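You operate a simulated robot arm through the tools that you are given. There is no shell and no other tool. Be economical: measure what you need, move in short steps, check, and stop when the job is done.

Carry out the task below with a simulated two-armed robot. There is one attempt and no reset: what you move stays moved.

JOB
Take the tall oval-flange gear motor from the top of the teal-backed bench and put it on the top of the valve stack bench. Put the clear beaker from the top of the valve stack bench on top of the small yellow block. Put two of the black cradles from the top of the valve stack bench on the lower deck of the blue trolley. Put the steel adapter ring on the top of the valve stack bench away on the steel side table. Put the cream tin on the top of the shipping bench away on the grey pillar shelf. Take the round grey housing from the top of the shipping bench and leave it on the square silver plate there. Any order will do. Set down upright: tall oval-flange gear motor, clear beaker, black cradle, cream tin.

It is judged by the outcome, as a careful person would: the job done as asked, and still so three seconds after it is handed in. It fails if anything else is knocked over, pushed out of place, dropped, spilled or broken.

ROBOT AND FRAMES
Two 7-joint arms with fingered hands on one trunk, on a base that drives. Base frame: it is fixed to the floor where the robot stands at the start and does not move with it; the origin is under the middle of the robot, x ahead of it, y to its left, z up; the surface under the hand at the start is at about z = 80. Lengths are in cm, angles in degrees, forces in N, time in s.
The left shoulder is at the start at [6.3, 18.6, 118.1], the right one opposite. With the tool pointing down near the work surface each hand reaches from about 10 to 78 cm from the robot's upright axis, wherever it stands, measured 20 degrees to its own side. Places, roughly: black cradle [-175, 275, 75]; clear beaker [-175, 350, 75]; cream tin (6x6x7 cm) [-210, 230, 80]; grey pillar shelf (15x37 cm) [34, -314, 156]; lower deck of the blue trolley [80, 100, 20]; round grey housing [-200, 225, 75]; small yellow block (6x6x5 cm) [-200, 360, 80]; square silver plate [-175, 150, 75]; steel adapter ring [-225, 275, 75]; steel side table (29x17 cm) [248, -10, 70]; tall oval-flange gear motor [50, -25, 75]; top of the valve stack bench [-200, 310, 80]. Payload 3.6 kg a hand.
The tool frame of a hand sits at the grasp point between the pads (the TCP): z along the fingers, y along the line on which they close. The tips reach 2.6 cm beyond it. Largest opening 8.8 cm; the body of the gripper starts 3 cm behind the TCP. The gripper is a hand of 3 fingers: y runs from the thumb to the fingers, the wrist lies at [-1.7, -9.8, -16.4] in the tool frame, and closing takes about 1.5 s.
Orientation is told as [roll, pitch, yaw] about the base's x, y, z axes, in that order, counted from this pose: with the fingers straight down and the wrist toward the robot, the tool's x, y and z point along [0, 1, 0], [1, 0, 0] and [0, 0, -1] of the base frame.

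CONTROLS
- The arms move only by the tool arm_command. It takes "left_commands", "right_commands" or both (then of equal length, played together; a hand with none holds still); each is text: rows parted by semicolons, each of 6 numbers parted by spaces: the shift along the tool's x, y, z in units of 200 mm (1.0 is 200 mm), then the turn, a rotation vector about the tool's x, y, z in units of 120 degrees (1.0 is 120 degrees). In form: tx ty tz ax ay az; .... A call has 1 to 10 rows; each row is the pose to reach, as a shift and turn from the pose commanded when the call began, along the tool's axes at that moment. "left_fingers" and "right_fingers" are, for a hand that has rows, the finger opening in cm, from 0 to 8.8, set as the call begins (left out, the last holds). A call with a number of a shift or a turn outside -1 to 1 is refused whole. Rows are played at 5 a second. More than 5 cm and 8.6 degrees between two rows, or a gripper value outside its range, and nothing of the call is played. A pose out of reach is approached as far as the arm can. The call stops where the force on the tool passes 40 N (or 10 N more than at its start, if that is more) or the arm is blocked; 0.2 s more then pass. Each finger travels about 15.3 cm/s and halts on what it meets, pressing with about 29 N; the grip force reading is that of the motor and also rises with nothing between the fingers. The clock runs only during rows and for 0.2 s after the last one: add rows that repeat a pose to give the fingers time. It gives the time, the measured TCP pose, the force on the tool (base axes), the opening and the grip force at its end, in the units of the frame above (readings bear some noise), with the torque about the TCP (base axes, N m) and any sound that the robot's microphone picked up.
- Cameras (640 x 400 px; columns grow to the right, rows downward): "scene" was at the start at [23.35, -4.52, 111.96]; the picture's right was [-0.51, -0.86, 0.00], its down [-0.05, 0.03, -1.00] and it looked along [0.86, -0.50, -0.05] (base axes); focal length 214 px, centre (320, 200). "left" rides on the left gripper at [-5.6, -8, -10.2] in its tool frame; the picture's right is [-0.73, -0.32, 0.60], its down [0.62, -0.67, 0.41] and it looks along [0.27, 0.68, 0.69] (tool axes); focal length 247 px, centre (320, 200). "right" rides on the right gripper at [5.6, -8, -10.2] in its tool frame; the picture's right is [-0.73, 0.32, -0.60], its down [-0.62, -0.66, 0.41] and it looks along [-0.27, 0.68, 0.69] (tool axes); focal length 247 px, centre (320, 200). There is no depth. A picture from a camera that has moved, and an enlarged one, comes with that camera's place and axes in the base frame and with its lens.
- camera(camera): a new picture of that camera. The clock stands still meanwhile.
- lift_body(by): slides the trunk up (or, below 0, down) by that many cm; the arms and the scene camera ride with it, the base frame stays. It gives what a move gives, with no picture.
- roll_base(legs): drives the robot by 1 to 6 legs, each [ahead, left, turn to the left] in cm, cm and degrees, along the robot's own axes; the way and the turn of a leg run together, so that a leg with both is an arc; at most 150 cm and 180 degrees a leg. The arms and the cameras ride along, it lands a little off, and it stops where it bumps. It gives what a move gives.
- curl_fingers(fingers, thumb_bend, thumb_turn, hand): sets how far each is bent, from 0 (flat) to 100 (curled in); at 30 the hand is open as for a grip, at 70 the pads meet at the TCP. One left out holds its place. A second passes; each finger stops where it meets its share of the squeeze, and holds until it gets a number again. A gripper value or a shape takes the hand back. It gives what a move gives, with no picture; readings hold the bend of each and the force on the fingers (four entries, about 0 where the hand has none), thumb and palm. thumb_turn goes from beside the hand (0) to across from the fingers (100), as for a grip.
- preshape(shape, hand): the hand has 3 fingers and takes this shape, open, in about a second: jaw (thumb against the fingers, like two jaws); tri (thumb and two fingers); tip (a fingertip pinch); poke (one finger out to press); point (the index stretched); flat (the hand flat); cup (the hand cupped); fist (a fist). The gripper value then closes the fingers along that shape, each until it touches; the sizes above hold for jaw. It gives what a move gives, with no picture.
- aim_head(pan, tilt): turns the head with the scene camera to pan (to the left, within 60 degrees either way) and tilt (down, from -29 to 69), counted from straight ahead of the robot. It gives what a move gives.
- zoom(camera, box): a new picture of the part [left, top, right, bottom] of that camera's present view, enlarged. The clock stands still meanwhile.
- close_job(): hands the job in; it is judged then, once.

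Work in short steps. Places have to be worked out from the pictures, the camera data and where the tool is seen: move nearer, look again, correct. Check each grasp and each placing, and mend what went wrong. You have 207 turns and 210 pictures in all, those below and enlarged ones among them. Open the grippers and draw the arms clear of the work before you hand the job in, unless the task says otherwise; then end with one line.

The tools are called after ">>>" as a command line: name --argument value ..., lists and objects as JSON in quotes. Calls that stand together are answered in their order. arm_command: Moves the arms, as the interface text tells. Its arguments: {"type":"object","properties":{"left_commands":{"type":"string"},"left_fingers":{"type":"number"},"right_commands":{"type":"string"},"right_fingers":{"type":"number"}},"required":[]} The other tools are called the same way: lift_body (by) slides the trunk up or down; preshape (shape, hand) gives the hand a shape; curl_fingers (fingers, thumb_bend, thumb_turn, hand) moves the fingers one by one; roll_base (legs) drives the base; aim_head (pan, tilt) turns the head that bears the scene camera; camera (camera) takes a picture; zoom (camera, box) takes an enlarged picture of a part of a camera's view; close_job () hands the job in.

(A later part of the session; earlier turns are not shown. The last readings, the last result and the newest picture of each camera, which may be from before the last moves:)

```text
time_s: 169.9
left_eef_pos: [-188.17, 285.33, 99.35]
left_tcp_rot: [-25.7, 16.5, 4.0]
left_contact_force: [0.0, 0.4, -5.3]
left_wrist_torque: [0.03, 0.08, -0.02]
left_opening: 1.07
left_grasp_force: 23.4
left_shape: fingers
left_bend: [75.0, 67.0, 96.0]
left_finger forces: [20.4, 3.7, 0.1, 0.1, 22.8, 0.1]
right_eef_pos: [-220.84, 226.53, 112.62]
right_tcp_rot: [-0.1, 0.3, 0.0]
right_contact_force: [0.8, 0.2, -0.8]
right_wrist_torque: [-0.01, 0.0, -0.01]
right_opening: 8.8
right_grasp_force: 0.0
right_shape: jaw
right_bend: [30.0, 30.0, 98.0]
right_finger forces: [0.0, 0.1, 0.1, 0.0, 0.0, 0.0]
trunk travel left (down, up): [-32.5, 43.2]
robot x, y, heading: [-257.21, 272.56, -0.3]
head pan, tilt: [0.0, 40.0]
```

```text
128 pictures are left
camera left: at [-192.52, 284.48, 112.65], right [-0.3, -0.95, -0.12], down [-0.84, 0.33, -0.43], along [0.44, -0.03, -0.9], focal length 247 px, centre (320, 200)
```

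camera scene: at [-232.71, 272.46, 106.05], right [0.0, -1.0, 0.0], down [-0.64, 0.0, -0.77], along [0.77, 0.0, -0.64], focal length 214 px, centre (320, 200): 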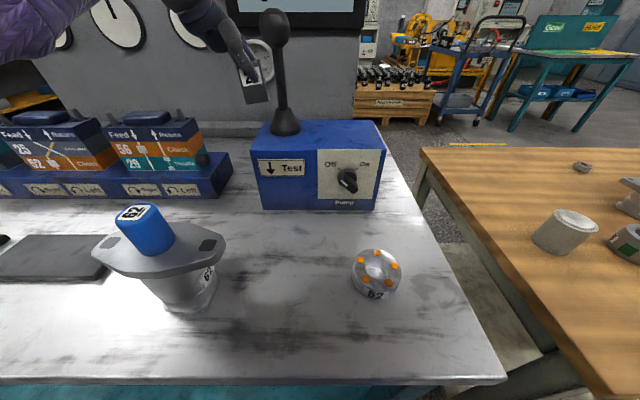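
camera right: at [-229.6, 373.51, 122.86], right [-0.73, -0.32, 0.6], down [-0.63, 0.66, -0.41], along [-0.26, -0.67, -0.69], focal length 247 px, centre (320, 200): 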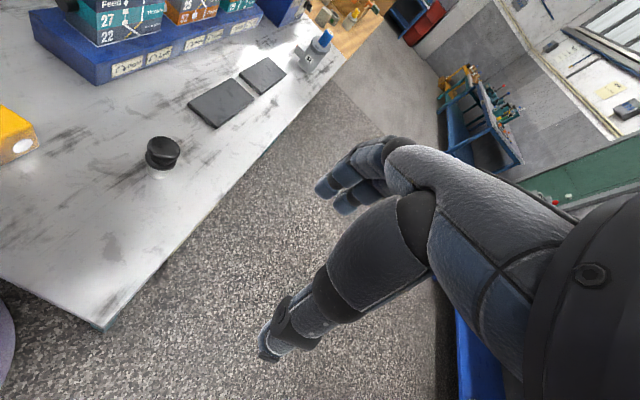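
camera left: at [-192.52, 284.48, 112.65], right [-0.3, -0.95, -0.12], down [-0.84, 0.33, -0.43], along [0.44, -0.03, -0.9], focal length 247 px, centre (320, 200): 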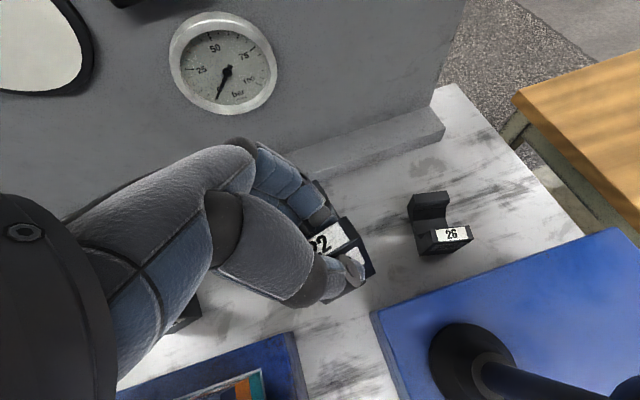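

Held (5 N). I raise, move over to +y and back toward me.

>>> arm_command --left_commands "-0.084 -0.057 -0.173 0 0 0; -0.168 -0.113 -0.345 0 0 0; 0.054 -0.097 -0.458 0 0 0; 0.277 -0.081 -0.572 0 0 0; 0.373 -0.292 -0.55 0 0 0; 0.47 -0.503 -0.528 0 0 0; 0.566 -0.715 -0.505 0 0 0; 0.663 -0.926 -0.483 0 0 0; 0.663 -0.926 -0.483 0 0 0"

>>> camera --camera "left"

```text
refused: row 4 steps farther than a row can; nothing moved
```

```text
127 pictures are left
camera left: at [-192.52, 284.48, 112.65], right [-0.3, -0.95, -0.12], down [-0.84, 0.33, -0.43], along [0.44, -0.03, -0.9], focal length 247 px, centre (320, 200)
```

left: 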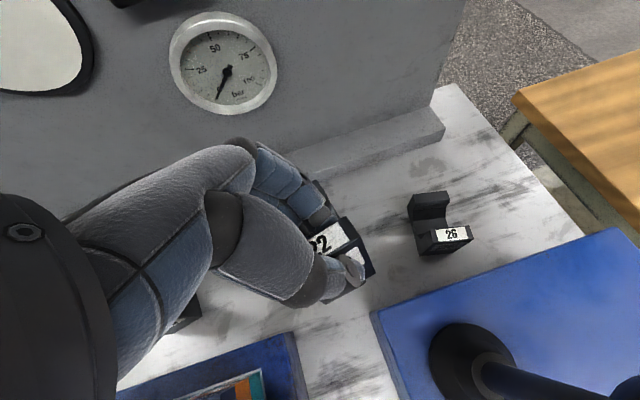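

Step just over 5 cm; I split it finer.

>>> arm_command --left_commands "-0.084 -0.057 -0.173 0 0 0; -0.168 -0.113 -0.345 0 0 0; -0.02 -0.103 -0.42 0 0 0; 0.128 -0.092 -0.496 0 0 0; 0.277 -0.081 -0.572 0 0 0; 0.373 -0.292 -0.55 0 0 0; 0.47 -0.503 -0.528 0 0 0; 0.566 -0.715 -0.505 0 0 0; 0.663 -0.926 -0.483 0 0 0; 0.663 -0.926 -0.483 0 0 0"

>>> camera --camera "scene"

```text
time_s: 172.1
left_eef_pos: [-206.28, 300.17, 107.51]
left_tcp_rot: [-25.9, 16.6, 3.9]
left_contact_force: [-0.9, 0.1, -6.0]
left_wrist_torque: [0.02, 0.03, -0.01]
left_opening: 1.02
left_grasp_force: 23.1
left_shape: fingers
left_bend: [75.0, 67.0, 96.0]
left_finger forces: [20.2, 3.8, 0.1, 0.0, 22.5, 0.0]
right_eef_pos: [-220.89, 226.48, 112.66]
right_tcp_rot: [-0.1, 0.2, 0.1]
right_contact_force: [1.1, -0.2, -0.4]
right_wrist_torque: [0.01, -0.02, -0.01]
right_opening: 8.76
right_grasp_force: 0.0
right_shape: jaw
right_bend: [30.0, 30.0, 98.0]
right_finger forces: [0.0, 0.0, 0.0, 0.0, 0.0, 0.0]
trunk travel left (down, up): [-32.5, 43.2]
robot x, y, heading: [-256.48, 272.19, 0.3]
head pan, tilt: [0.0, 40.0]
```

```text
126 pictures are left
camera scene: at [-232.7, 272.44, 106.05], right [0.0, -1.0, 0.0], down [-0.64, 0.0, -0.77], along [0.77, 0.0, -0.64], focal length 214 px, centre (320, 200)
```

scene: 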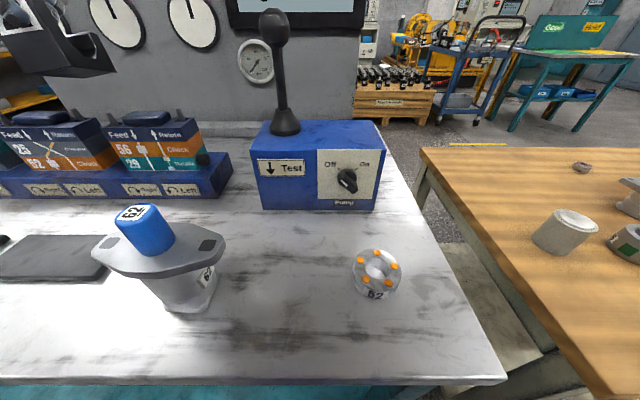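

The cradle hangs securely. Next cradle A ("29") at (-186.3, 304.4), turned about 20°, with the right hand; I strafe left 45 cm and pre-orient the right hand with a lean to -y.

>>> roll_base --legs '[[0, 45, 0]]'

>>> arm_command --right_commands "0.2 0.05 -0.05 0.03 0.045 -0.03; 0.4 0.1 -0.1 0.06 0.09 -0.06; 0.6 0.15 -0.15 0.09 0.135 -0.09; 0.8 0.2 -0.2 0.12 0.18 -0.12; 1 0.25 -0.2 0.13 0.19 -0.14; 1 0.25 -0.2 0.13 0.19 -0.14"

>>> curl_fingers --hand "right" --fingers 50 --thumb_bend 42

>>> camera --camera "right"

>>> camera --camera "scene"

```text
time_s: 174.8
left_eef_pos: [-206.2, 345.09, 107.45]
left_tcp_rot: [-25.9, 16.4, 3.8]
left_contact_force: [0.5, 0.2, -6.1]
left_wrist_torque: [0.04, 0.03, 0.01]
left_opening: 1.03
left_grasp_force: 23.3
left_shape: fingers
left_bend: [75.0, 67.0, 96.0]
left_finger forces: [20.3, 3.7, 0.0, 0.1, 22.5, 0.0]
right_eef_pos: [-220.91, 271.56, 112.6]
right_tcp_rot: [-0.1, 0.2, 0.1]
right_contact_force: [-0.6, 0.0, 0.7]
right_wrist_torque: [0.03, -0.02, 0.0]
right_opening: 8.76
right_grasp_force: 0.1
right_shape: jaw
right_bend: [30.0, 30.0, 98.0]
right_finger forces: [0.0, 0.0, 0.1, 0.0, 0.0, 0.1]
trunk travel left (down, up): [-32.5, 43.2]
robot x, y, heading: [-256.47, 317.21, -0.1]
head pan, tilt: [0.0, 40.0]
```

```text
time_s: 176.2
left_eef_pos: [-206.12, 345.05, 107.4]
left_tcp_rot: [-25.8, 16.5, 3.9]
left_contact_force: [0.2, 0.2, -6.2]
left_wrist_torque: [0.0, 0.06, -0.02]
left_opening: 1.04
left_grasp_force: 23.9
left_shape: fingers
left_bend: [75.0, 67.0, 96.0]
left_finger forces: [20.0, 3.9, 0.0, 0.0, 22.6, 0.1]
right_eef_pos: [-215.82, 291.4, 116.55]
right_tcp_rot: [25.3, 11.8, 19.9]
right_contact_force: [0.3, -0.2, 0.9]
right_wrist_torque: [0.02, 0.04, 0.01]
right_opening: 8.79
right_grasp_force: 0.2
right_shape: jaw
right_bend: [30.0, 30.0, 98.0]
right_finger forces: [0.0, 0.0, 0.1, 0.0, 0.0, 0.0]
trunk travel left (down, up): [-32.5, 43.2]
robot x, y, heading: [-256.78, 317.2, 0.1]
head pan, tilt: [0.0, 40.0]
```

```text
time_s: 177.2
left_eef_pos: [-206.09, 344.99, 107.46]
left_tcp_rot: [-25.8, 16.4, 3.9]
left_contact_force: [-0.4, 0.7, -5.5]
left_wrist_torque: [0.01, 0.05, -0.01]
left_opening: 1.01
left_grasp_force: 22.8
left_shape: fingers
left_bend: [75.0, 67.0, 96.0]
left_finger forces: [20.2, 3.9, 0.0, 0.0, 22.6, 0.0]
right_eef_pos: [-215.83, 291.39, 116.69]
right_tcp_rot: [25.1, 11.9, 19.8]
right_contact_force: [0.2, 0.3, 0.2]
right_wrist_torque: [-0.03, -0.03, 0.08]
right_opening: 5.45
right_grasp_force: 0.0
right_shape: fingers
right_bend: [50.0, 42.0, 98.0]
right_finger forces: [0.1, 0.0, 0.1, 0.0, 0.0, 0.0]
trunk travel left (down, up): [-32.5, 43.2]
robot x, y, heading: [-256.95, 316.85, -0.1]
head pan, tilt: [0.0, 40.0]
```

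```text
125 pictures are left
camera right: at [-221.21, 290.21, 129.59], right [0.65, -0.74, 0.16], down [-0.6, -0.63, -0.49], along [0.46, 0.22, -0.86], focal length 247 px, centre (320, 200)
```

right: 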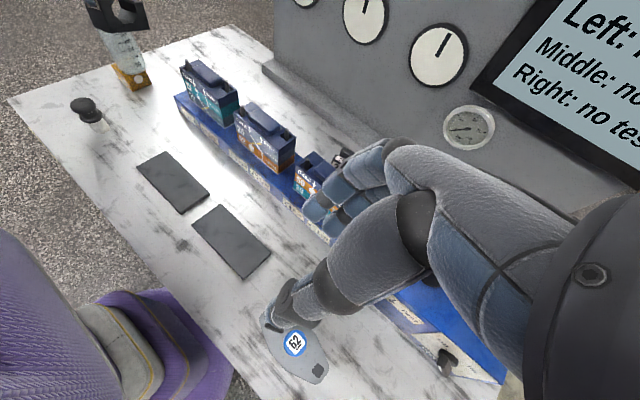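

```text
124 pictures are left
camera scene: at [-232.73, 317.29, 106.06], right [0.0, -1.0, 0.0], down [-0.64, 0.0, -0.77], along [0.77, 0.0, -0.64], focal length 214 px, centre (320, 200)
```

scene: 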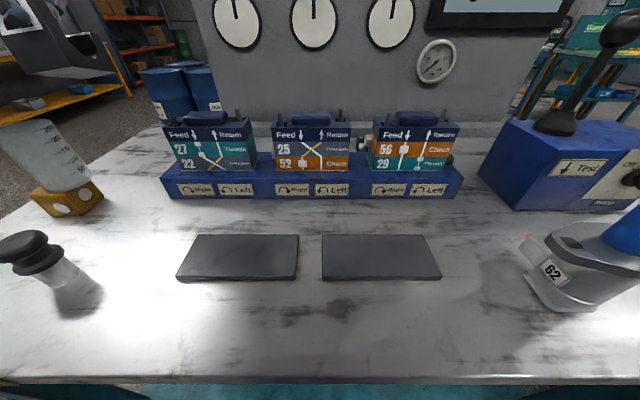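

I advance the right hand over the rack toward A at height and look for the cradle.

>>> arm_command --right_commands "0.025 0.207 -0.008 0 0 0; 0.05 0.414 -0.016 0 0 0; 0.074 0.62 -0.025 0 0 0; 0.099 0.827 -0.033 0 0 0; 0.099 0.827 -0.033 0 0 0"

>>> camera --camera "right"

```text
time_s: 178.4
left_eef_pos: [-206.13, 345.13, 107.46]
left_tcp_rot: [-25.9, 16.4, 3.9]
left_contact_force: [0.3, -0.4, -7.6]
left_wrist_torque: [0.02, 0.04, 0.02]
left_opening: 1.06
left_grasp_force: 23.3
left_shape: fingers
left_bend: [75.0, 67.0, 96.0]
left_finger forces: [20.1, 3.9, 0.0, 0.1, 22.6, 0.1]
right_eef_pos: [-200.93, 298.4, 114.81]
right_tcp_rot: [25.2, 11.8, 19.9]
right_contact_force: [0.2, 0.4, -0.7]
right_wrist_torque: [-0.01, 0.0, -0.03]
right_opening: 5.43
right_grasp_force: 0.1
right_shape: fingers
right_bend: [50.0, 42.0, 98.0]
right_finger forces: [0.1, 0.0, 0.0, 0.0, 0.0, 0.0]
trunk travel left (down, up): [-32.5, 43.2]
robot x, y, heading: [-256.45, 317.5, 0.2]
head pan, tilt: [0.0, 40.0]
```

```text
123 pictures are left
camera right: at [-206.32, 297.32, 127.65], right [0.65, -0.74, 0.16], down [-0.6, -0.63, -0.49], along [0.46, 0.22, -0.86], focal length 247 px, centre (320, 200)
```

right: 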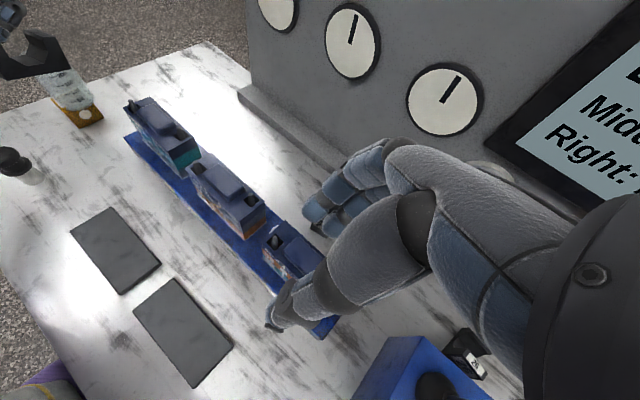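

>>> arm_command --right_commands "-0.023 0.217 0.077 0 0 0; -0.046 0.434 0.154 0 0 0; -0.069 0.65 0.231 0 0 0; -0.092 0.867 0.308 0 0 0; -0.092 0.867 0.308 0 0 0"

>>> camera --camera "right"

>>> zoom --camera "scene" --box '[300, 20, 500, 180]'

```text
time_s: 179.6
left_eef_pos: [-206.15, 345.05, 107.36]
left_tcp_rot: [-25.9, 16.5, 3.8]
left_contact_force: [0.7, 0.3, -6.0]
left_wrist_torque: [0.0, 0.06, -0.01]
left_opening: 1.06
left_grasp_force: 23.5
left_shape: fingers
left_bend: [75.0, 67.0, 96.0]
left_finger forces: [20.2, 4.0, 0.0, 0.0, 22.6, 0.0]
right_eef_pos: [-194.8, 300.28, 106.11]
right_tcp_rot: [25.1, 11.8, 19.8]
right_contact_force: [-0.2, -0.5, -0.4]
right_wrist_torque: [0.0, 0.0, 0.03]
right_opening: 5.4
right_grasp_force: 0.0
right_shape: fingers
right_bend: [50.0, 42.0, 98.0]
right_finger forces: [0.1, 0.1, 0.1, 0.0, 0.0, 0.0]
right hand out of reach, approached as far as the arm can: row 2, 3, 4, 5
trunk travel left (down, up): [-32.5, 43.2]
robot x, y, heading: [-256.88, 317.42, -0.1]
head pan, tilt: [0.0, 40.0]
```

```text
122 pictures are left
camera right: at [-200.18, 299.17, 119.14], right [0.65, -0.74, 0.16], down [-0.6, -0.63, -0.49], along [0.46, 0.22, -0.86], focal length 247 px, centre (320, 200)
```

right: 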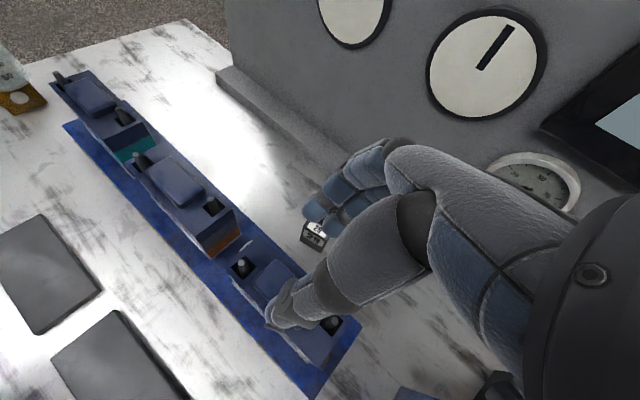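

```text
2.50 times, centred on (400, 100) of scene
camera zoom: at [-232.74, 317.31, 106.07], right [0.0, -1.0, 0.0], down [-0.64, 0.0, -0.77], along [0.77, 0.0, -0.64], focal length 536 px, centre (120, 450)
```

zoom: 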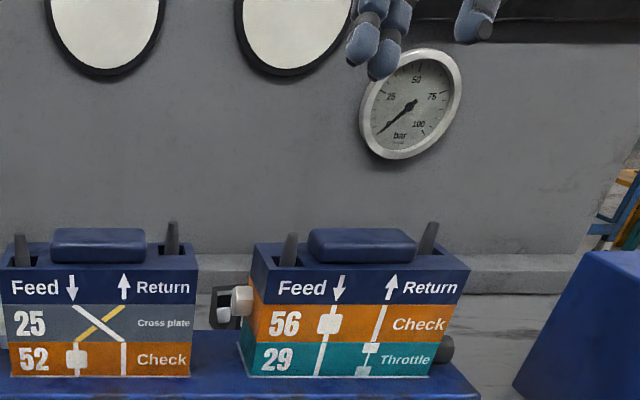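

Out of reach slightly; the label confirms A at (-187.3, 304.5). I tuck the left hand up/back a little and shift the base 10 cm left and 3 cm ahead.

>>> arm_command --left_commands "-0.053 -0.035 -0.108 0 0 0; -0.105 -0.07 -0.216 0 0 0; -0.068 -0.262 -0.171 0 0 0; -0.032 -0.453 -0.126 0 0 0; -0.032 -0.453 -0.126 0 0 0"

>>> roll_base --legs '[[3, 10, 0]]'

>>> arm_command --right_commands "0 0 0 0 0 0; 0 0 0 0 0 0"

```text
time_s: 180.8
left_eef_pos: [-214.17, 345.06, 112.54]
left_tcp_rot: [-25.9, 16.5, 3.9]
left_contact_force: [0.1, 0.1, -4.5]
left_wrist_torque: [0.05, 0.05, 0.01]
left_opening: 1.04
left_grasp_force: 23.3
left_shape: fingers
left_bend: [76.0, 67.0, 96.0]
left_finger forces: [20.5, 4.1, 0.0, 0.1, 22.8, 0.0]
right_eef_pos: [-194.84, 300.31, 106.16]
right_tcp_rot: [25.1, 11.8, 19.8]
right_contact_force: [-0.2, -0.2, -0.2]
right_wrist_torque: [0.0, -0.04, 0.01]
right_opening: 5.44
right_grasp_force: 0.1
right_shape: fingers
right_bend: [50.0, 42.0, 98.0]
right_finger forces: [0.0, 0.0, 0.0, 0.1, 0.1, 0.0]
trunk travel left (down, up): [-32.5, 43.2]
robot x, y, heading: [-256.85, 316.89, 0.4]
head pan, tilt: [0.0, 40.0]
```

```text
time_s: 181.9
left_eef_pos: [-211.86, 352.65, 112.5]
left_tcp_rot: [-26.0, 16.5, 2.2]
left_contact_force: [-0.5, 0.5, -5.9]
left_wrist_torque: [0.0, 0.03, 0.02]
left_opening: 1.04
left_grasp_force: 24.0
left_shape: fingers
left_bend: [76.0, 67.0, 96.0]
left_finger forces: [20.5, 4.0, 0.0, 0.1, 23.3, 0.1]
right_eef_pos: [-193.92, 307.43, 106.16]
right_tcp_rot: [25.1, 11.6, 18.1]
right_contact_force: [0.3, -0.3, -0.4]
right_wrist_torque: [-0.02, 0.01, 0.02]
right_opening: 5.41
right_grasp_force: 0.1
right_shape: fingers
right_bend: [50.0, 42.0, 98.0]
right_finger forces: [0.1, 0.0, 0.0, 0.1, 0.0, 0.0]
trunk travel left (down, up): [-32.5, 43.2]
robot x, y, heading: [-255.08, 325.8, -1.7]
head pan, tilt: [0.0, 40.0]
```

```text
time_s: 182.5
left_eef_pos: [-211.79, 352.62, 112.48]
left_tcp_rot: [-25.9, 16.4, 2.2]
left_contact_force: [0.1, 0.4, -6.3]
left_wrist_torque: [0.08, 0.03, -0.02]
left_opening: 0.99
left_grasp_force: 24.3
left_shape: fingers
left_bend: [76.0, 67.0, 96.0]
left_finger forces: [20.5, 4.3, 0.1, 0.0, 23.3, 0.1]
right_eef_pos: [-193.63, 307.29, 106.01]
right_tcp_rot: [25.1, 11.8, 18.2]
right_contact_force: [0.0, 0.1, -0.4]
right_wrist_torque: [0.0, 0.01, -0.01]
right_opening: 5.4
right_grasp_force: 0.0
right_shape: fingers
right_bend: [50.0, 42.0, 98.0]
right_finger forces: [0.0, 0.1, 0.0, 0.1, 0.0, 0.0]
trunk travel left (down, up): [-32.5, 43.2]
robot x, y, heading: [-255.05, 325.94, -1.3]
head pan, tilt: [0.0, 40.0]
```

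Base landed near there. I move the right hand to above A, at z≈100.

>>> arm_command --right_commands "-0.104 0.112 0.038 0 0 0; -0.208 0.225 0.076 0 0 0; -0.312 0.337 0.114 0 0 0; -0.312 0.337 0.114 0 0 0"

>>> camera --camera "right"

```text
time_s: 183.5
left_eef_pos: [-211.72, 352.71, 112.36]
left_tcp_rot: [-25.9, 16.5, 2.2]
left_contact_force: [0.0, 0.8, -7.2]
left_wrist_torque: [0.04, 0.03, -0.01]
left_opening: 1.02
left_grasp_force: 24.3
left_shape: fingers
left_bend: [76.0, 67.0, 96.0]
left_finger forces: [20.5, 4.2, 0.0, 0.0, 23.1, 0.0]
right_eef_pos: [-192.76, 302.97, 101.86]
right_tcp_rot: [25.1, 11.7, 18.1]
right_contact_force: [0.1, 0.2, 0.4]
right_wrist_torque: [0.0, -0.01, -0.02]
right_opening: 5.41
right_grasp_force: 0.0
right_shape: fingers
right_bend: [50.0, 42.0, 98.0]
right_finger forces: [0.0, 0.0, 0.0, 0.1, 0.0, 0.1]
right hand out of reach, approached as far as the arm can: row 1, 2, 3, 4
trunk travel left (down, up): [-32.5, 43.2]
robot x, y, heading: [-254.94, 326.16, -1.5]
head pan, tilt: [0.0, 40.0]
```

```text
120 pictures are left
camera right: at [-198.24, 301.95, 114.88], right [0.63, -0.76, 0.16], down [-0.62, -0.61, -0.49], along [0.47, 0.21, -0.86], focal length 247 px, centre (320, 200)
```

right: 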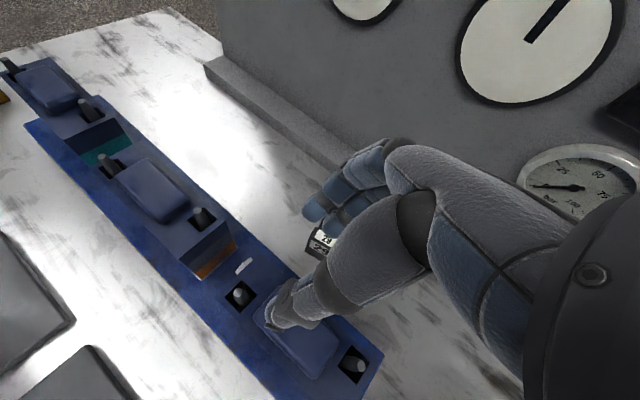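

The limit is a wrist one from the 18° yaw. I turn the hand back to yaw 0 with a slightly smaller lean.

>>> arm_command --right_commands "0 0 -0.02 -0.018 -0.003 0.049; 0 0 -0.04 -0.036 -0.005 0.098; 0 0 -0.04 -0.054 -0.008 0.146; 0 0 -0.04 -0.054 -0.008 0.146"

```text
time_s: 184.5
left_eef_pos: [-211.81, 352.73, 112.63]
left_tcp_rot: [-25.9, 16.5, 2.2]
left_contact_force: [0.9, 0.6, -6.6]
left_wrist_torque: [0.03, 0.02, 0.01]
left_opening: 1.01
left_grasp_force: 24.4
left_shape: fingers
left_bend: [76.0, 67.0, 96.0]
left_finger forces: [20.5, 4.2, 0.1, 0.0, 23.2, 0.0]
right_eef_pos: [-192.46, 302.65, 102.51]
right_tcp_rot: [20.1, 12.4, -0.9]
right_contact_force: [-0.1, 0.4, -0.4]
right_wrist_torque: [-0.01, -0.01, 0.0]
right_opening: 5.39
right_grasp_force: 0.0
right_shape: fingers
right_bend: [50.0, 42.0, 98.0]
right_finger forces: [0.0, 0.1, 0.2, 0.1, 0.0, 0.1]
trunk travel left (down, up): [-32.5, 43.2]
robot x, y, heading: [-254.89, 325.83, -1.7]
head pan, tilt: [0.0, 40.0]
```

>>> arm_command --right_commands "0.018 0.153 0.093 0 0 0; 0.035 0.306 0.187 0 0 0; 0.035 0.306 0.187 0 0 0"

>>> camera --camera "right"

```text
time_s: 185.3
left_eef_pos: [-211.67, 352.72, 112.51]
left_tcp_rot: [-25.9, 16.4, 2.2]
left_contact_force: [-0.7, 0.8, -5.8]
left_wrist_torque: [0.07, 0.02, 0.0]
left_opening: 1.0
left_grasp_force: 23.5
left_shape: fingers
left_bend: [76.0, 67.0, 96.0]
left_finger forces: [20.5, 4.3, 0.0, 0.0, 23.2, 0.0]
right_eef_pos: [-191.65, 302.6, 99.55]
right_tcp_rot: [20.0, 12.5, -1.0]
right_contact_force: [-0.1, -0.5, -0.4]
right_wrist_torque: [0.0, 0.0, 0.0]
right_opening: 5.4
right_grasp_force: 0.0
right_shape: fingers
right_bend: [50.0, 42.0, 98.0]
right_finger forces: [0.0, 0.0, 0.1, 0.0, 0.0, 0.0]
right hand out of reach, approached as far as the arm can: row 1, 2, 3
trunk travel left (down, up): [-32.5, 43.2]
robot x, y, heading: [-255.33, 326.16, -1.8]
head pan, tilt: [0.0, 40.0]
```

```text
119 pictures are left
camera right: at [-196.86, 304.49, 112.45], right [0.36, -0.9, 0.23], down [-0.79, -0.43, -0.44], along [0.5, -0.02, -0.87], focal length 247 px, centre (320, 200)
```

right: 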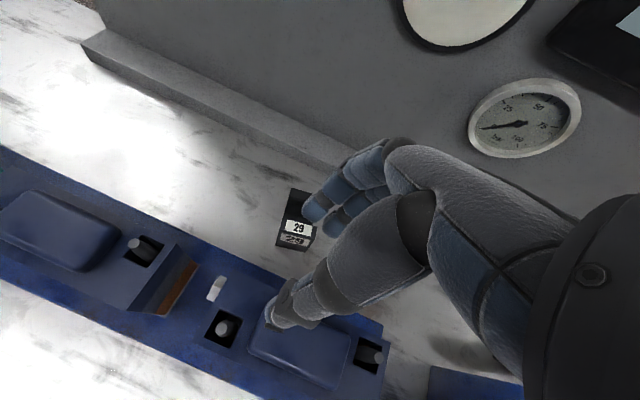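

Mirroring the successful left-hand geometry, the robot should stand at y≈317. I raise the hand 4 cm, shift the base back right 9 cm with a small turn.

>>> arm_command --right_commands "0.034 -0.022 -0.09 0 0 0; 0.067 -0.043 -0.183 0 0 0; 0.067 -0.043 -0.183 0 0 0"

>>> roll_base --legs '[[0, -9, 1.7]]'

>>> arm_command --right_commands "0 0 0 0 0 0"

```text
time_s: 186.1
left_eef_pos: [-211.73, 352.6, 112.52]
left_tcp_rot: [-25.9, 16.5, 2.1]
left_contact_force: [-0.4, -0.4, -6.4]
left_wrist_torque: [0.08, 0.02, -0.04]
left_opening: 1.03
left_grasp_force: 24.1
left_shape: fingers
left_bend: [76.0, 67.0, 96.0]
left_finger forces: [20.5, 4.3, 0.0, 0.1, 23.2, 0.0]
right_eef_pos: [-191.49, 302.65, 103.48]
right_tcp_rot: [20.1, 12.6, -1.0]
right_contact_force: [-1.3, -0.2, 0.4]
right_wrist_torque: [-0.02, 0.0, 0.02]
right_opening: 5.4
right_grasp_force: 0.1
right_shape: fingers
right_bend: [50.0, 42.0, 98.0]
right_finger forces: [0.0, 0.0, 0.0, 0.0, 0.0, 0.1]
trunk travel left (down, up): [-32.5, 43.2]
robot x, y, heading: [-255.28, 326.08, -1.7]
head pan, tilt: [0.0, 40.0]
```

```text
time_s: 187.2
left_eef_pos: [-212.65, 344.82, 112.61]
left_tcp_rot: [-25.8, 16.5, 3.9]
left_contact_force: [-0.1, -1.1, -5.6]
left_wrist_torque: [0.07, 0.05, -0.03]
left_opening: 1.02
left_grasp_force: 23.7
left_shape: fingers
left_bend: [76.0, 67.0, 96.0]
left_finger forces: [20.3, 4.2, 0.0, 0.0, 23.1, 0.1]
right_eef_pos: [-190.87, 295.41, 103.41]
right_tcp_rot: [20.3, 12.6, 0.8]
right_contact_force: [-0.1, 0.5, -0.5]
right_wrist_torque: [0.03, -0.02, 0.01]
right_opening: 5.4
right_grasp_force: 0.1
right_shape: fingers
right_bend: [50.0, 42.0, 98.0]
right_finger forces: [0.0, 0.0, 0.0, 0.0, 0.0, 0.1]
trunk travel left (down, up): [-32.5, 43.2]
robot x, y, heading: [-255.06, 317.28, -0.1]
head pan, tilt: [0.0, 40.0]
```

```text
time_s: 187.6
left_eef_pos: [-212.59, 344.92, 112.5]
left_tcp_rot: [-25.8, 16.5, 3.9]
left_contact_force: [-0.7, 0.1, -6.7]
left_wrist_torque: [0.05, 0.06, 0.02]
left_opening: 1.0
left_grasp_force: 23.9
left_shape: fingers
left_bend: [76.0, 67.0, 96.0]
left_finger forces: [20.4, 4.1, 0.0, 0.0, 23.2, 0.1]
right_eef_pos: [-191.0, 295.31, 103.47]
right_tcp_rot: [20.1, 12.5, 0.7]
right_contact_force: [0.1, -0.1, -0.6]
right_wrist_torque: [0.01, 0.0, -0.01]
right_opening: 5.41
right_grasp_force: 0.0
right_shape: fingers
right_bend: [50.0, 42.0, 98.0]
right_finger forces: [0.1, 0.0, 0.0, 0.1, 0.0, 0.0]
trunk travel left (down, up): [-32.5, 43.2]
robot x, y, heading: [-255.39, 316.89, -0.2]
head pan, tilt: [0.0, 40.0]
```

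>>> arm_command --right_commands "0.118 0.081 0.122 0 0 0; 0.236 0.162 0.244 0 0 0; 0.353 0.244 0.366 0 0 0; 0.353 0.244 0.366 0 0 0"

>>> zoom --camera "right" --box '[180, 130, 440, 370]'

```text
time_s: 188.6
left_eef_pos: [-212.68, 344.83, 112.43]
left_tcp_rot: [-25.8, 16.5, 3.9]
left_contact_force: [0.7, 0.2, -6.6]
left_wrist_torque: [0.05, 0.03, 0.02]
left_opening: 1.03
left_grasp_force: 23.9
left_shape: fingers
left_bend: [76.0, 67.0, 96.0]
left_finger forces: [20.5, 4.2, 0.1, 0.0, 23.1, 0.0]
right_eef_pos: [-193.51, 300.2, 100.45]
right_tcp_rot: [20.1, 12.5, 0.6]
right_contact_force: [-0.3, -0.7, 0.6]
right_wrist_torque: [-0.03, -0.01, 0.0]
right_opening: 5.4
right_grasp_force: 0.1
right_shape: fingers
right_bend: [50.0, 42.0, 98.0]
right_finger forces: [0.0, 0.0, 0.0, 0.0, 0.0, 0.0]
right hand out of reach, approached as far as the arm can: row 1, 2, 3, 4
trunk travel left (down, up): [-32.5, 43.2]
robot x, y, heading: [-255.19, 316.85, 0.0]
head pan, tilt: [0.0, 40.0]
```

```text
1.67 times, centred on (310, 250) of right
camera zoom: at [-198.79, 301.96, 113.52], right [0.39, -0.89, 0.23], down [-0.77, -0.45, -0.44], along [0.5, -0.01, -0.87], focal length 412 px, centre (337, 117)
```

zoom: 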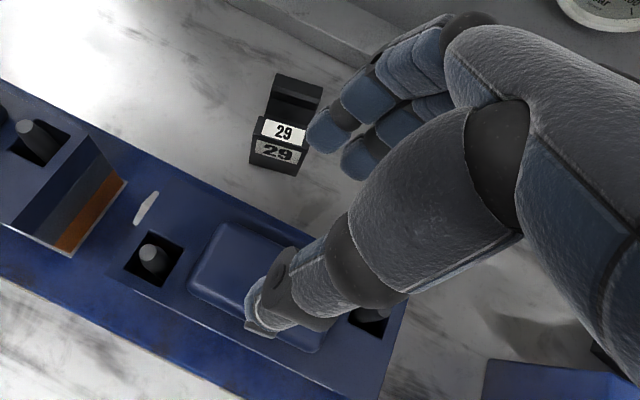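

The stop seems to be a joint configuration limit, not distance. I retreat, un-lean the hand, and re-approach with a straight hand to see if that reaches.

>>> arm_command --right_commands "-0.055 -0.163 -0.064 -0.027 -0.041 0; -0.11 -0.326 -0.127 -0.054 -0.082 0; -0.165 -0.49 -0.19 -0.081 -0.123 0; -0.22 -0.653 -0.254 -0.108 -0.164 0; -0.22 -0.653 -0.254 -0.108 -0.164 0"

>>> arm_command --right_commands "0.12 0.2 -0.1 0 0 0; 0.24 0.4 -0.1 0 0 0; 0.36 0.6 -0.1 0 0 0; 0.45 0.8 -0.1 0 0 0; 0.5 0.9 -0.1 0 0 0; 0.5 0.9 -0.1 0 0 0"

```text
time_s: 189.8
left_eef_pos: [-212.63, 344.89, 112.49]
left_tcp_rot: [-25.7, 16.5, 3.9]
left_contact_force: [0.2, 0.1, -4.4]
left_wrist_torque: [0.03, 0.02, 0.03]
left_opening: 1.01
left_grasp_force: 24.2
left_shape: fingers
left_bend: [76.0, 67.0, 96.0]
left_finger forces: [20.4, 4.2, 0.0, 0.0, 23.1, 0.0]
right_eef_pos: [-205.26, 294.15, 106.51]
right_tcp_rot: [0.1, -0.2, -1.6]
right_contact_force: [-0.4, 0.5, 0.2]
right_wrist_torque: [-0.03, 0.01, 0.0]
right_opening: 5.41
right_grasp_force: 0.1
right_shape: fingers
right_bend: [50.0, 42.0, 98.0]
right_finger forces: [0.0, 0.0, 0.0, 0.0, 0.0, 0.1]
trunk travel left (down, up): [-32.5, 43.2]
robot x, y, heading: [-255.27, 317.05, -0.2]
head pan, tilt: [0.0, 40.0]
```

```text
refused: row 1 steps farther than a row can; nothing moved
```

>>> arm_command --right_commands "0.1 0.17 -0.03 0 0 0; 0.2 0.34 -0.06 0 0 0; 0.3 0.52 -0.1 0 0 0; 0.4 0.71 -0.1 0 0 0; 0.5 0.9 -0.1 0 0 0; 0.5 0.9 -0.1 0 0 0"

```text
time_s: 191.2
left_eef_pos: [-212.74, 344.85, 112.56]
left_tcp_rot: [-25.7, 16.6, 3.9]
left_contact_force: [0.3, 0.7, -6.2]
left_wrist_torque: [0.07, 0.04, 0.0]
left_opening: 1.0
left_grasp_force: 23.8
left_shape: fingers
left_bend: [76.0, 67.0, 96.0]
left_finger forces: [20.4, 4.1, 0.0, 0.0, 23.1, 0.0]
right_eef_pos: [-192.21, 298.71, 108.69]
right_tcp_rot: [0.2, -0.3, -1.5]
right_contact_force: [-0.5, 0.1, 0.0]
right_wrist_torque: [-0.02, 0.03, 0.0]
right_opening: 5.44
right_grasp_force: 0.0
right_shape: fingers
right_bend: [50.0, 42.0, 98.0]
right_finger forces: [0.0, 0.0, 0.0, 0.0, 0.0, 0.0]
right hand out of reach, approached as far as the arm can: row 4, 5, 6
trunk travel left (down, up): [-32.5, 43.2]
robot x, y, heading: [-255.26, 316.85, -0.3]
head pan, tilt: [0.0, 40.0]
```

Reach seems limited by wrist flexion when the hand is high relative to the shoulder. I raise the trunk 18 cm so the arm reaches downward, then try again.

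>>> lift_body --by 18

>>> arm_command --right_commands "0.05 0 0.2 0 0 0; 0.1 0.05 0.4 0 0 0; 0.15 0.1 0.6 0 0 0; 0.22 0.17 0.8 0 0 0; 0.29 0.25 0.95 0 0 0; 0.29 0.25 0.95 0 0 0"

```text
time_s: 193.2
left_eef_pos: [-212.53, 344.85, 130.48]
left_tcp_rot: [-25.8, 16.5, 3.9]
left_contact_force: [0.2, 0.7, -6.3]
left_wrist_torque: [0.07, 0.03, 0.01]
left_opening: 1.02
left_grasp_force: 23.8
left_shape: fingers
left_bend: [76.0, 67.0, 96.0]
left_finger forces: [20.5, 4.2, 0.1, 0.0, 23.2, 0.0]
right_eef_pos: [-194.87, 298.91, 131.39]
right_tcp_rot: [0.4, -5.0, -1.5]
right_contact_force: [-0.1, 0.3, -0.5]
right_wrist_torque: [0.02, 0.0, 0.04]
right_opening: 5.37
right_grasp_force: 0.1
right_shape: fingers
right_bend: [50.0, 42.0, 98.0]
right_finger forces: [0.0, 0.0, 0.0, 0.0, 0.0, 0.1]
trunk travel left (down, up): [-50.5, 25.2]
robot x, y, heading: [-255.64, 317.28, -0.1]
head pan, tilt: [0.0, 40.0]
```

```text
time_s: 194.6
left_eef_pos: [-212.7, 344.88, 130.5]
left_tcp_rot: [-25.9, 16.5, 3.9]
left_contact_force: [0.1, 0.6, -6.6]
left_wrist_torque: [0.1, 0.05, 0.0]
left_opening: 1.02
left_grasp_force: 24.0
left_shape: fingers
left_bend: [76.0, 67.0, 96.0]
left_finger forces: [20.4, 4.2, 0.1, 0.0, 23.1, 0.0]
right_eef_pos: [-196.32, 296.93, 118.66]
right_tcp_rot: [0.4, -4.9, -1.5]
right_contact_force: [-0.4, 0.2, -0.3]
right_wrist_torque: [-0.02, 0.02, 0.02]
right_opening: 5.41
right_grasp_force: 0.1
right_shape: fingers
right_bend: [50.0, 42.0, 98.0]
right_finger forces: [0.0, 0.0, 0.1, 0.1, 0.0, 0.0]
right hand out of reach, approached as far as the arm can: row 1, 2, 3, 4, 5, 6
trunk travel left (down, up): [-50.5, 25.2]
robot x, y, heading: [-255.22, 316.89, 0.0]
head pan, tilt: [0.0, 40.0]
```

I bring the arm back toward the body to reset its configuration, lower, and then extend again.

>>> arm_command --right_commands "0 -0.2 0 0.01 0 0; -0.05 -0.4 0 0.02 0 0; -0.1 -0.6 0.1 0.03 0 0; -0.15 -0.75 0.25 0.04 0 0; -0.15 -0.75 0.4 0.04 0 0; -0.15 -0.75 0.5 0.04 0 0; -0.15 -0.75 0.5 0.04 0 0"

>>> arm_command --right_commands "0.1 0.2 0 0 0 0; 0.2 0.4 0 0 0 0; 0.3 0.6 0 0 0 0; 0.4 0.8 0 0 0 0; 0.45 1 0 0 0 0; 0.45 1 0 0 0 0"

```text
time_s: 196.2
left_eef_pos: [-212.63, 344.81, 130.56]
left_tcp_rot: [-25.8, 16.5, 3.8]
left_contact_force: [-0.3, 0.1, -5.4]
left_wrist_torque: [0.07, 0.05, 0.0]
left_opening: 1.02
left_grasp_force: 24.2
left_shape: fingers
left_bend: [76.0, 67.0, 96.0]
left_finger forces: [20.4, 4.1, 0.1, 0.1, 23.1, 0.0]
right_eef_pos: [-210.48, 294.31, 106.97]
right_tcp_rot: [0.4, -0.1, -1.6]
right_contact_force: [0.0, 0.2, -0.5]
right_wrist_torque: [-0.02, 0.02, 0.0]
right_opening: 5.41
right_grasp_force: 0.2
right_shape: fingers
right_bend: [50.0, 42.0, 98.0]
right_finger forces: [0.1, 0.0, 0.0, 0.1, 0.0, 0.1]
trunk travel left (down, up): [-50.5, 25.2]
robot x, y, heading: [-255.17, 316.76, 0.1]
head pan, tilt: [0.0, 40.0]
```

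```text
time_s: 197.6
left_eef_pos: [-212.7, 344.93, 130.46]
left_tcp_rot: [-25.9, 16.4, 3.9]
left_contact_force: [-1.0, -0.4, -6.0]
left_wrist_torque: [0.05, 0.08, -0.02]
left_opening: 1.03
left_grasp_force: 24.2
left_shape: fingers
left_bend: [76.0, 67.0, 96.0]
left_finger forces: [20.5, 4.2, 0.0, 0.1, 23.1, 0.0]
right_eef_pos: [-198.37, 295.09, 113.9]
right_tcp_rot: [0.3, -0.1, -1.5]
right_contact_force: [0.2, -0.3, -0.4]
right_wrist_torque: [-0.02, -0.02, -0.03]
right_opening: 5.41
right_grasp_force: 0.0
right_shape: fingers
right_bend: [50.0, 42.0, 98.0]
right_finger forces: [0.0, 0.0, 0.1, 0.0, 0.1, 0.0]
right hand out of reach, approached as far as the arm can: row 1, 2, 3, 4, 5, 6
trunk travel left (down, up): [-50.5, 25.2]
robot x, y, heading: [-255.28, 316.89, -0.2]
head pan, tilt: [0.0, 40.0]
```

Trunk-up made it worse. I retreat to the starting arm posture, lower the trunk again, and approach anew from there.

>>> arm_command --right_commands "-0.15 -0.15 -0.1 0 0 0; -0.3 -0.3 -0.2 0 0 0; -0.45 -0.45 -0.3 0 0 0; -0.6 -0.6 -0.4 0 0 0; -0.8 -0.7 -0.45 0 0 0; -0.8 -0.78 -0.5 0 0 0; -0.8 -0.78 -0.5 0 0 0"

>>> lift_body --by -18

>>> camera --camera "scene"

```text
time_s: 199.2
left_eef_pos: [-212.55, 344.85, 130.45]
left_tcp_rot: [-25.7, 16.4, 3.9]
left_contact_force: [-0.7, -0.6, -5.6]
left_wrist_torque: [0.05, 0.04, 0.01]
left_opening: 1.04
left_grasp_force: 23.9
left_shape: fingers
left_bend: [76.0, 67.0, 96.0]
left_finger forces: [20.5, 4.3, 0.0, 0.0, 23.1, 0.0]
right_eef_pos: [-214.39, 279.56, 123.89]
right_tcp_rot: [0.4, 0.1, -1.4]
right_contact_force: [0.3, 0.2, -0.1]
right_wrist_torque: [0.03, -0.02, 0.01]
right_opening: 5.4
right_grasp_force: 0.0
right_shape: fingers
right_bend: [50.0, 42.0, 98.0]
right_finger forces: [0.1, 0.1, 0.0, 0.1, 0.1, 0.0]
trunk travel left (down, up): [-50.5, 25.2]
robot x, y, heading: [-255.5, 316.56, -0.1]
head pan, tilt: [0.0, 40.0]
```

```text
time_s: 201.2
left_eef_pos: [-212.6, 344.81, 112.52]
left_tcp_rot: [-25.9, 16.4, 3.9]
left_contact_force: [-0.4, -0.8, -5.5]
left_wrist_torque: [0.06, 0.04, -0.01]
left_opening: 1.02
left_grasp_force: 24.4
left_shape: fingers
left_bend: [76.0, 67.0, 96.0]
left_finger forces: [20.5, 4.2, 0.0, 0.0, 23.1, 0.1]
right_eef_pos: [-214.52, 279.63, 105.98]
right_tcp_rot: [0.3, -0.1, -1.5]
right_contact_force: [-0.2, 0.9, 0.1]
right_wrist_torque: [-0.03, 0.0, -0.02]
right_opening: 5.42
right_grasp_force: 0.1
right_shape: fingers
right_bend: [50.0, 42.0, 98.0]
right_finger forces: [0.0, 0.0, 0.0, 0.0, 0.0, 0.0]
trunk travel left (down, up): [-32.5, 43.2]
robot x, y, heading: [-255.27, 316.81, 0.1]
head pan, tilt: [0.0, 40.0]
```

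```text
117 pictures are left
camera scene: at [-231.27, 317.08, 106.09], right [0.0, -1.0, 0.0], down [-0.64, 0.0, -0.77], along [0.77, 0.0, -0.64], focal length 214 px, centre (320, 200)
```

scene: 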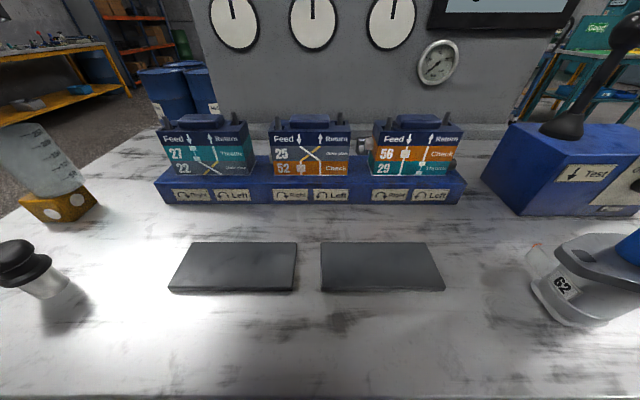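

Better plan: the right hand takes the steel ring now (trip 1: cradle B + ring), and a second cradle plus the tin go on trip 2. I strafe right to face the ring.

>>> roll_base --legs '[[0, -35, 0]]'

>>> aim_head --pan -15 --tilt 50

>>> camera --camera "scene"

>>> camera --camera "right"

```text
time_s: 203.5
left_eef_pos: [-212.63, 309.49, 112.52]
left_tcp_rot: [-25.8, 16.6, 3.9]
left_contact_force: [-0.3, 0.3, -6.5]
left_wrist_torque: [0.03, 0.0, 0.01]
left_opening: 1.04
left_grasp_force: 23.9
left_shape: fingers
left_bend: [76.0, 67.0, 96.0]
left_finger forces: [20.3, 4.3, 0.0, 0.1, 23.1, 0.1]
right_eef_pos: [-214.53, 244.22, 105.89]
right_tcp_rot: [0.5, -0.1, -1.5]
right_contact_force: [-0.5, -0.6, -0.6]
right_wrist_torque: [0.0, 0.01, 0.02]
right_opening: 5.43
right_grasp_force: 0.1
right_shape: fingers
right_bend: [50.0, 42.0, 98.0]
right_finger forces: [0.0, 0.1, 0.1, 0.1, 0.1, 0.0]
trunk travel left (down, up): [-32.5, 43.2]
robot x, y, heading: [-255.18, 281.6, 0.1]
head pan, tilt: [0.0, 40.0]
```

```text
time_s: 204.3
left_eef_pos: [-212.61, 309.72, 112.45]
left_tcp_rot: [-25.8, 16.5, 3.9]
left_contact_force: [-0.2, -0.6, -5.7]
left_wrist_torque: [0.04, 0.02, 0.01]
left_opening: 1.01
left_grasp_force: 24.1
left_shape: fingers
left_bend: [76.0, 67.0, 96.0]
left_finger forces: [20.5, 4.2, 0.1, 0.0, 23.1, 0.0]
right_eef_pos: [-214.54, 244.29, 105.88]
right_tcp_rot: [0.2, -0.1, -1.6]
right_contact_force: [-0.7, -0.6, 0.5]
right_wrist_torque: [-0.05, 0.01, -0.01]
right_opening: 5.39
right_grasp_force: 0.1
right_shape: fingers
right_bend: [50.0, 42.0, 98.0]
right_finger forces: [0.1, 0.0, 0.0, 0.1, 0.0, 0.1]
trunk travel left (down, up): [-32.5, 43.2]
robot x, y, heading: [-255.51, 282.27, -0.1]
head pan, tilt: [-15.0, 50.0]
```

```text
116 pictures are left
camera scene: at [-232.31, 279.86, 104.65], right [-0.26, -0.97, 0.0], down [-0.74, 0.2, -0.64], along [0.62, -0.17, -0.77], focal length 214 px, centre (320, 200)
```

scene: 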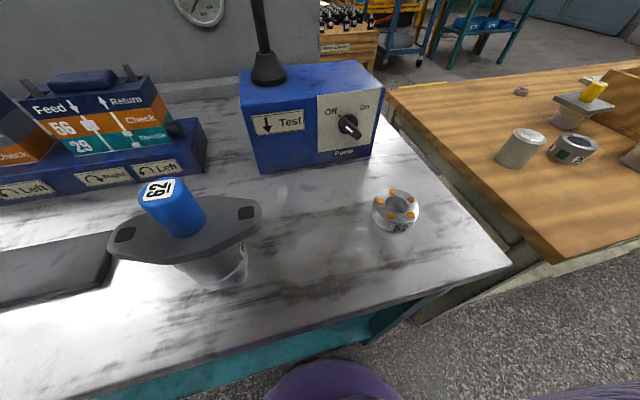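

```text
115 pictures are left
camera right: at [-222.37, 250.12, 116.14], right [0.3, -0.75, 0.6], down [-0.68, -0.6, -0.42], along [0.67, -0.28, -0.69], focal length 247 px, centre (320, 200)
```

right: 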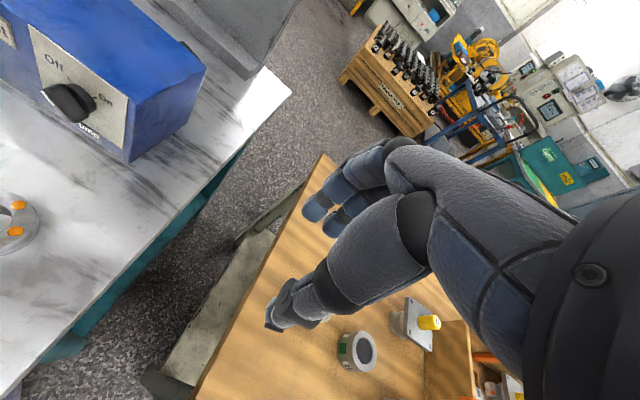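

>>> zoom --camera "scene" --box '[340, 160, 450, 250]'

>>> preshape --hand "right" --shape "jaw"

>>> arm_command --right_commands "0.2 -0.03 0 0 0 0.004; 0.4 -0.06 0 0 0 0.007; 0.6 -0.1 0 0 0 0.01; 0.8 -0.13 0 0 0 0.012; 1 -0.13 0.05 0 0 0.012; 1 -0.13 0.25 0 0 0.012; 1 -0.13 0.45 0 0 0.012; 1 -0.13 0.45 0 0 0.012" --right_fingers 8.8

>>> camera --camera "right"

>>> camera --camera "scene"

```text
4.44 times, centred on (395, 205) of scene
camera zoom: at [-232.31, 279.86, 104.65], right [-0.26, -0.97, 0.0], down [-0.74, 0.2, -0.64], along [0.62, -0.17, -0.77], focal length 953 px, centre (-13, 178)
```

zoom: 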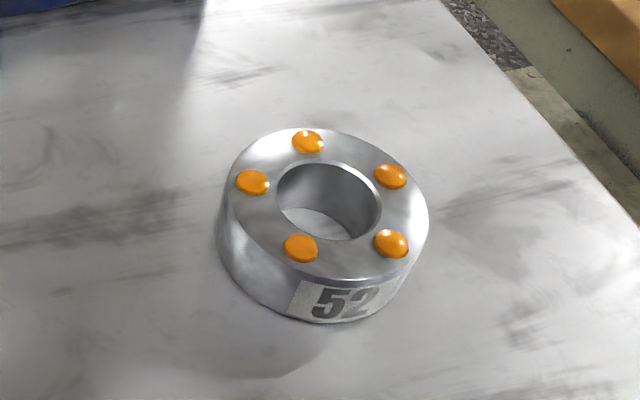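

```text
time_s: 205.2
left_eef_pos: [-212.59, 309.64, 112.52]
left_tcp_rot: [-25.7, 16.5, 3.9]
left_contact_force: [0.8, -0.2, -5.3]
left_wrist_torque: [0.07, 0.05, -0.01]
left_opening: 1.03
left_grasp_force: 24.0
left_shape: fingers
left_bend: [76.0, 67.0, 96.0]
left_finger forces: [20.6, 4.2, 0.0, 0.0, 23.1, 0.1]
right_eef_pos: [-214.48, 244.29, 105.97]
right_tcp_rot: [0.3, -0.1, -1.5]
right_contact_force: [-0.1, -0.1, -0.4]
right_wrist_torque: [-0.03, -0.02, 0.01]
right_opening: 8.79
right_grasp_force: 0.0
right_shape: jaw
right_bend: [30.0, 30.0, 98.0]
right_finger forces: [0.0, 0.1, 0.0, 0.0, 0.0, 0.0]
trunk travel left (down, up): [-32.5, 43.2]
robot x, y, heading: [-255.06, 281.7, 0.2]
head pan, tilt: [-15.0, 50.0]
```

```text
time_s: 207.0
left_eef_pos: [-212.61, 309.65, 112.5]
left_tcp_rot: [-25.8, 16.5, 3.8]
left_contact_force: [-0.6, -0.5, -5.5]
left_wrist_torque: [0.05, 0.03, 0.03]
left_opening: 1.01
left_grasp_force: 23.7
left_shape: fingers
left_bend: [76.0, 67.0, 96.0]
left_finger forces: [20.3, 4.2, 0.0, 0.0, 23.1, 0.1]
right_eef_pos: [-216.36, 264.59, 96.89]
right_tcp_rot: [0.2, -0.1, -3.0]
right_contact_force: [-0.2, -0.2, -0.4]
right_wrist_torque: [0.03, 0.01, -0.02]
right_opening: 8.81
right_grasp_force: 0.0
right_shape: jaw
right_bend: [30.0, 30.0, 98.0]
right_finger forces: [0.0, 0.0, 0.0, 0.0, 0.0, 0.1]
right hand out of reach, approached as far as the arm can: row 3, 4, 5, 6
trunk travel left (down, up): [-32.5, 43.2]
robot x, y, heading: [-255.23, 281.77, -0.2]
head pan, tilt: [-15.0, 50.0]
```

```text
113 pictures are left
camera right: at [-224.06, 270.55, 107.19], right [0.28, -0.75, 0.6], down [-0.7, -0.59, -0.42], along [0.66, -0.3, -0.69], focal length 247 px, centre (320, 200)
```

right: 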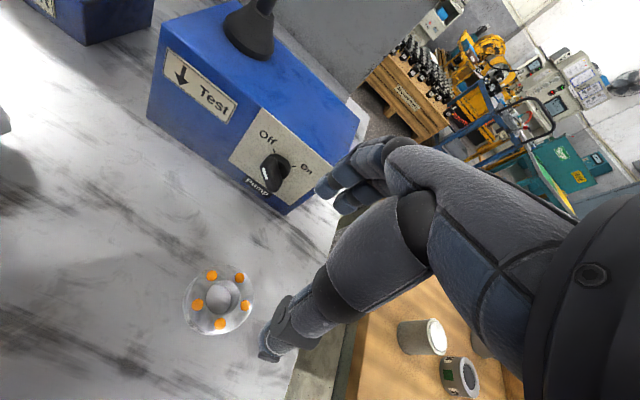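

```text
112 pictures are left
camera scene: at [-232.33, 279.86, 104.66], right [-0.26, -0.97, 0.0], down [-0.74, 0.2, -0.64], along [0.62, -0.17, -0.77], focal length 214 px, centre (320, 200)
```

scene: 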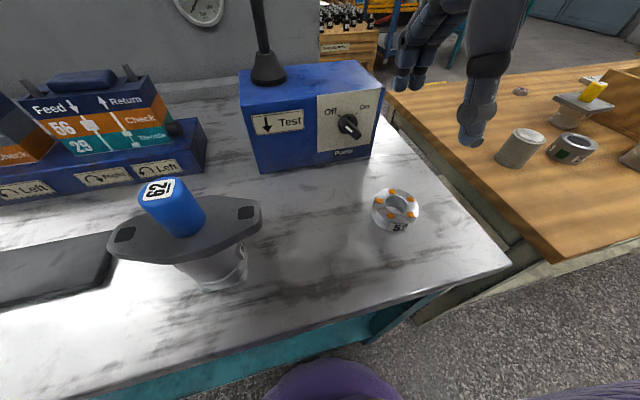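

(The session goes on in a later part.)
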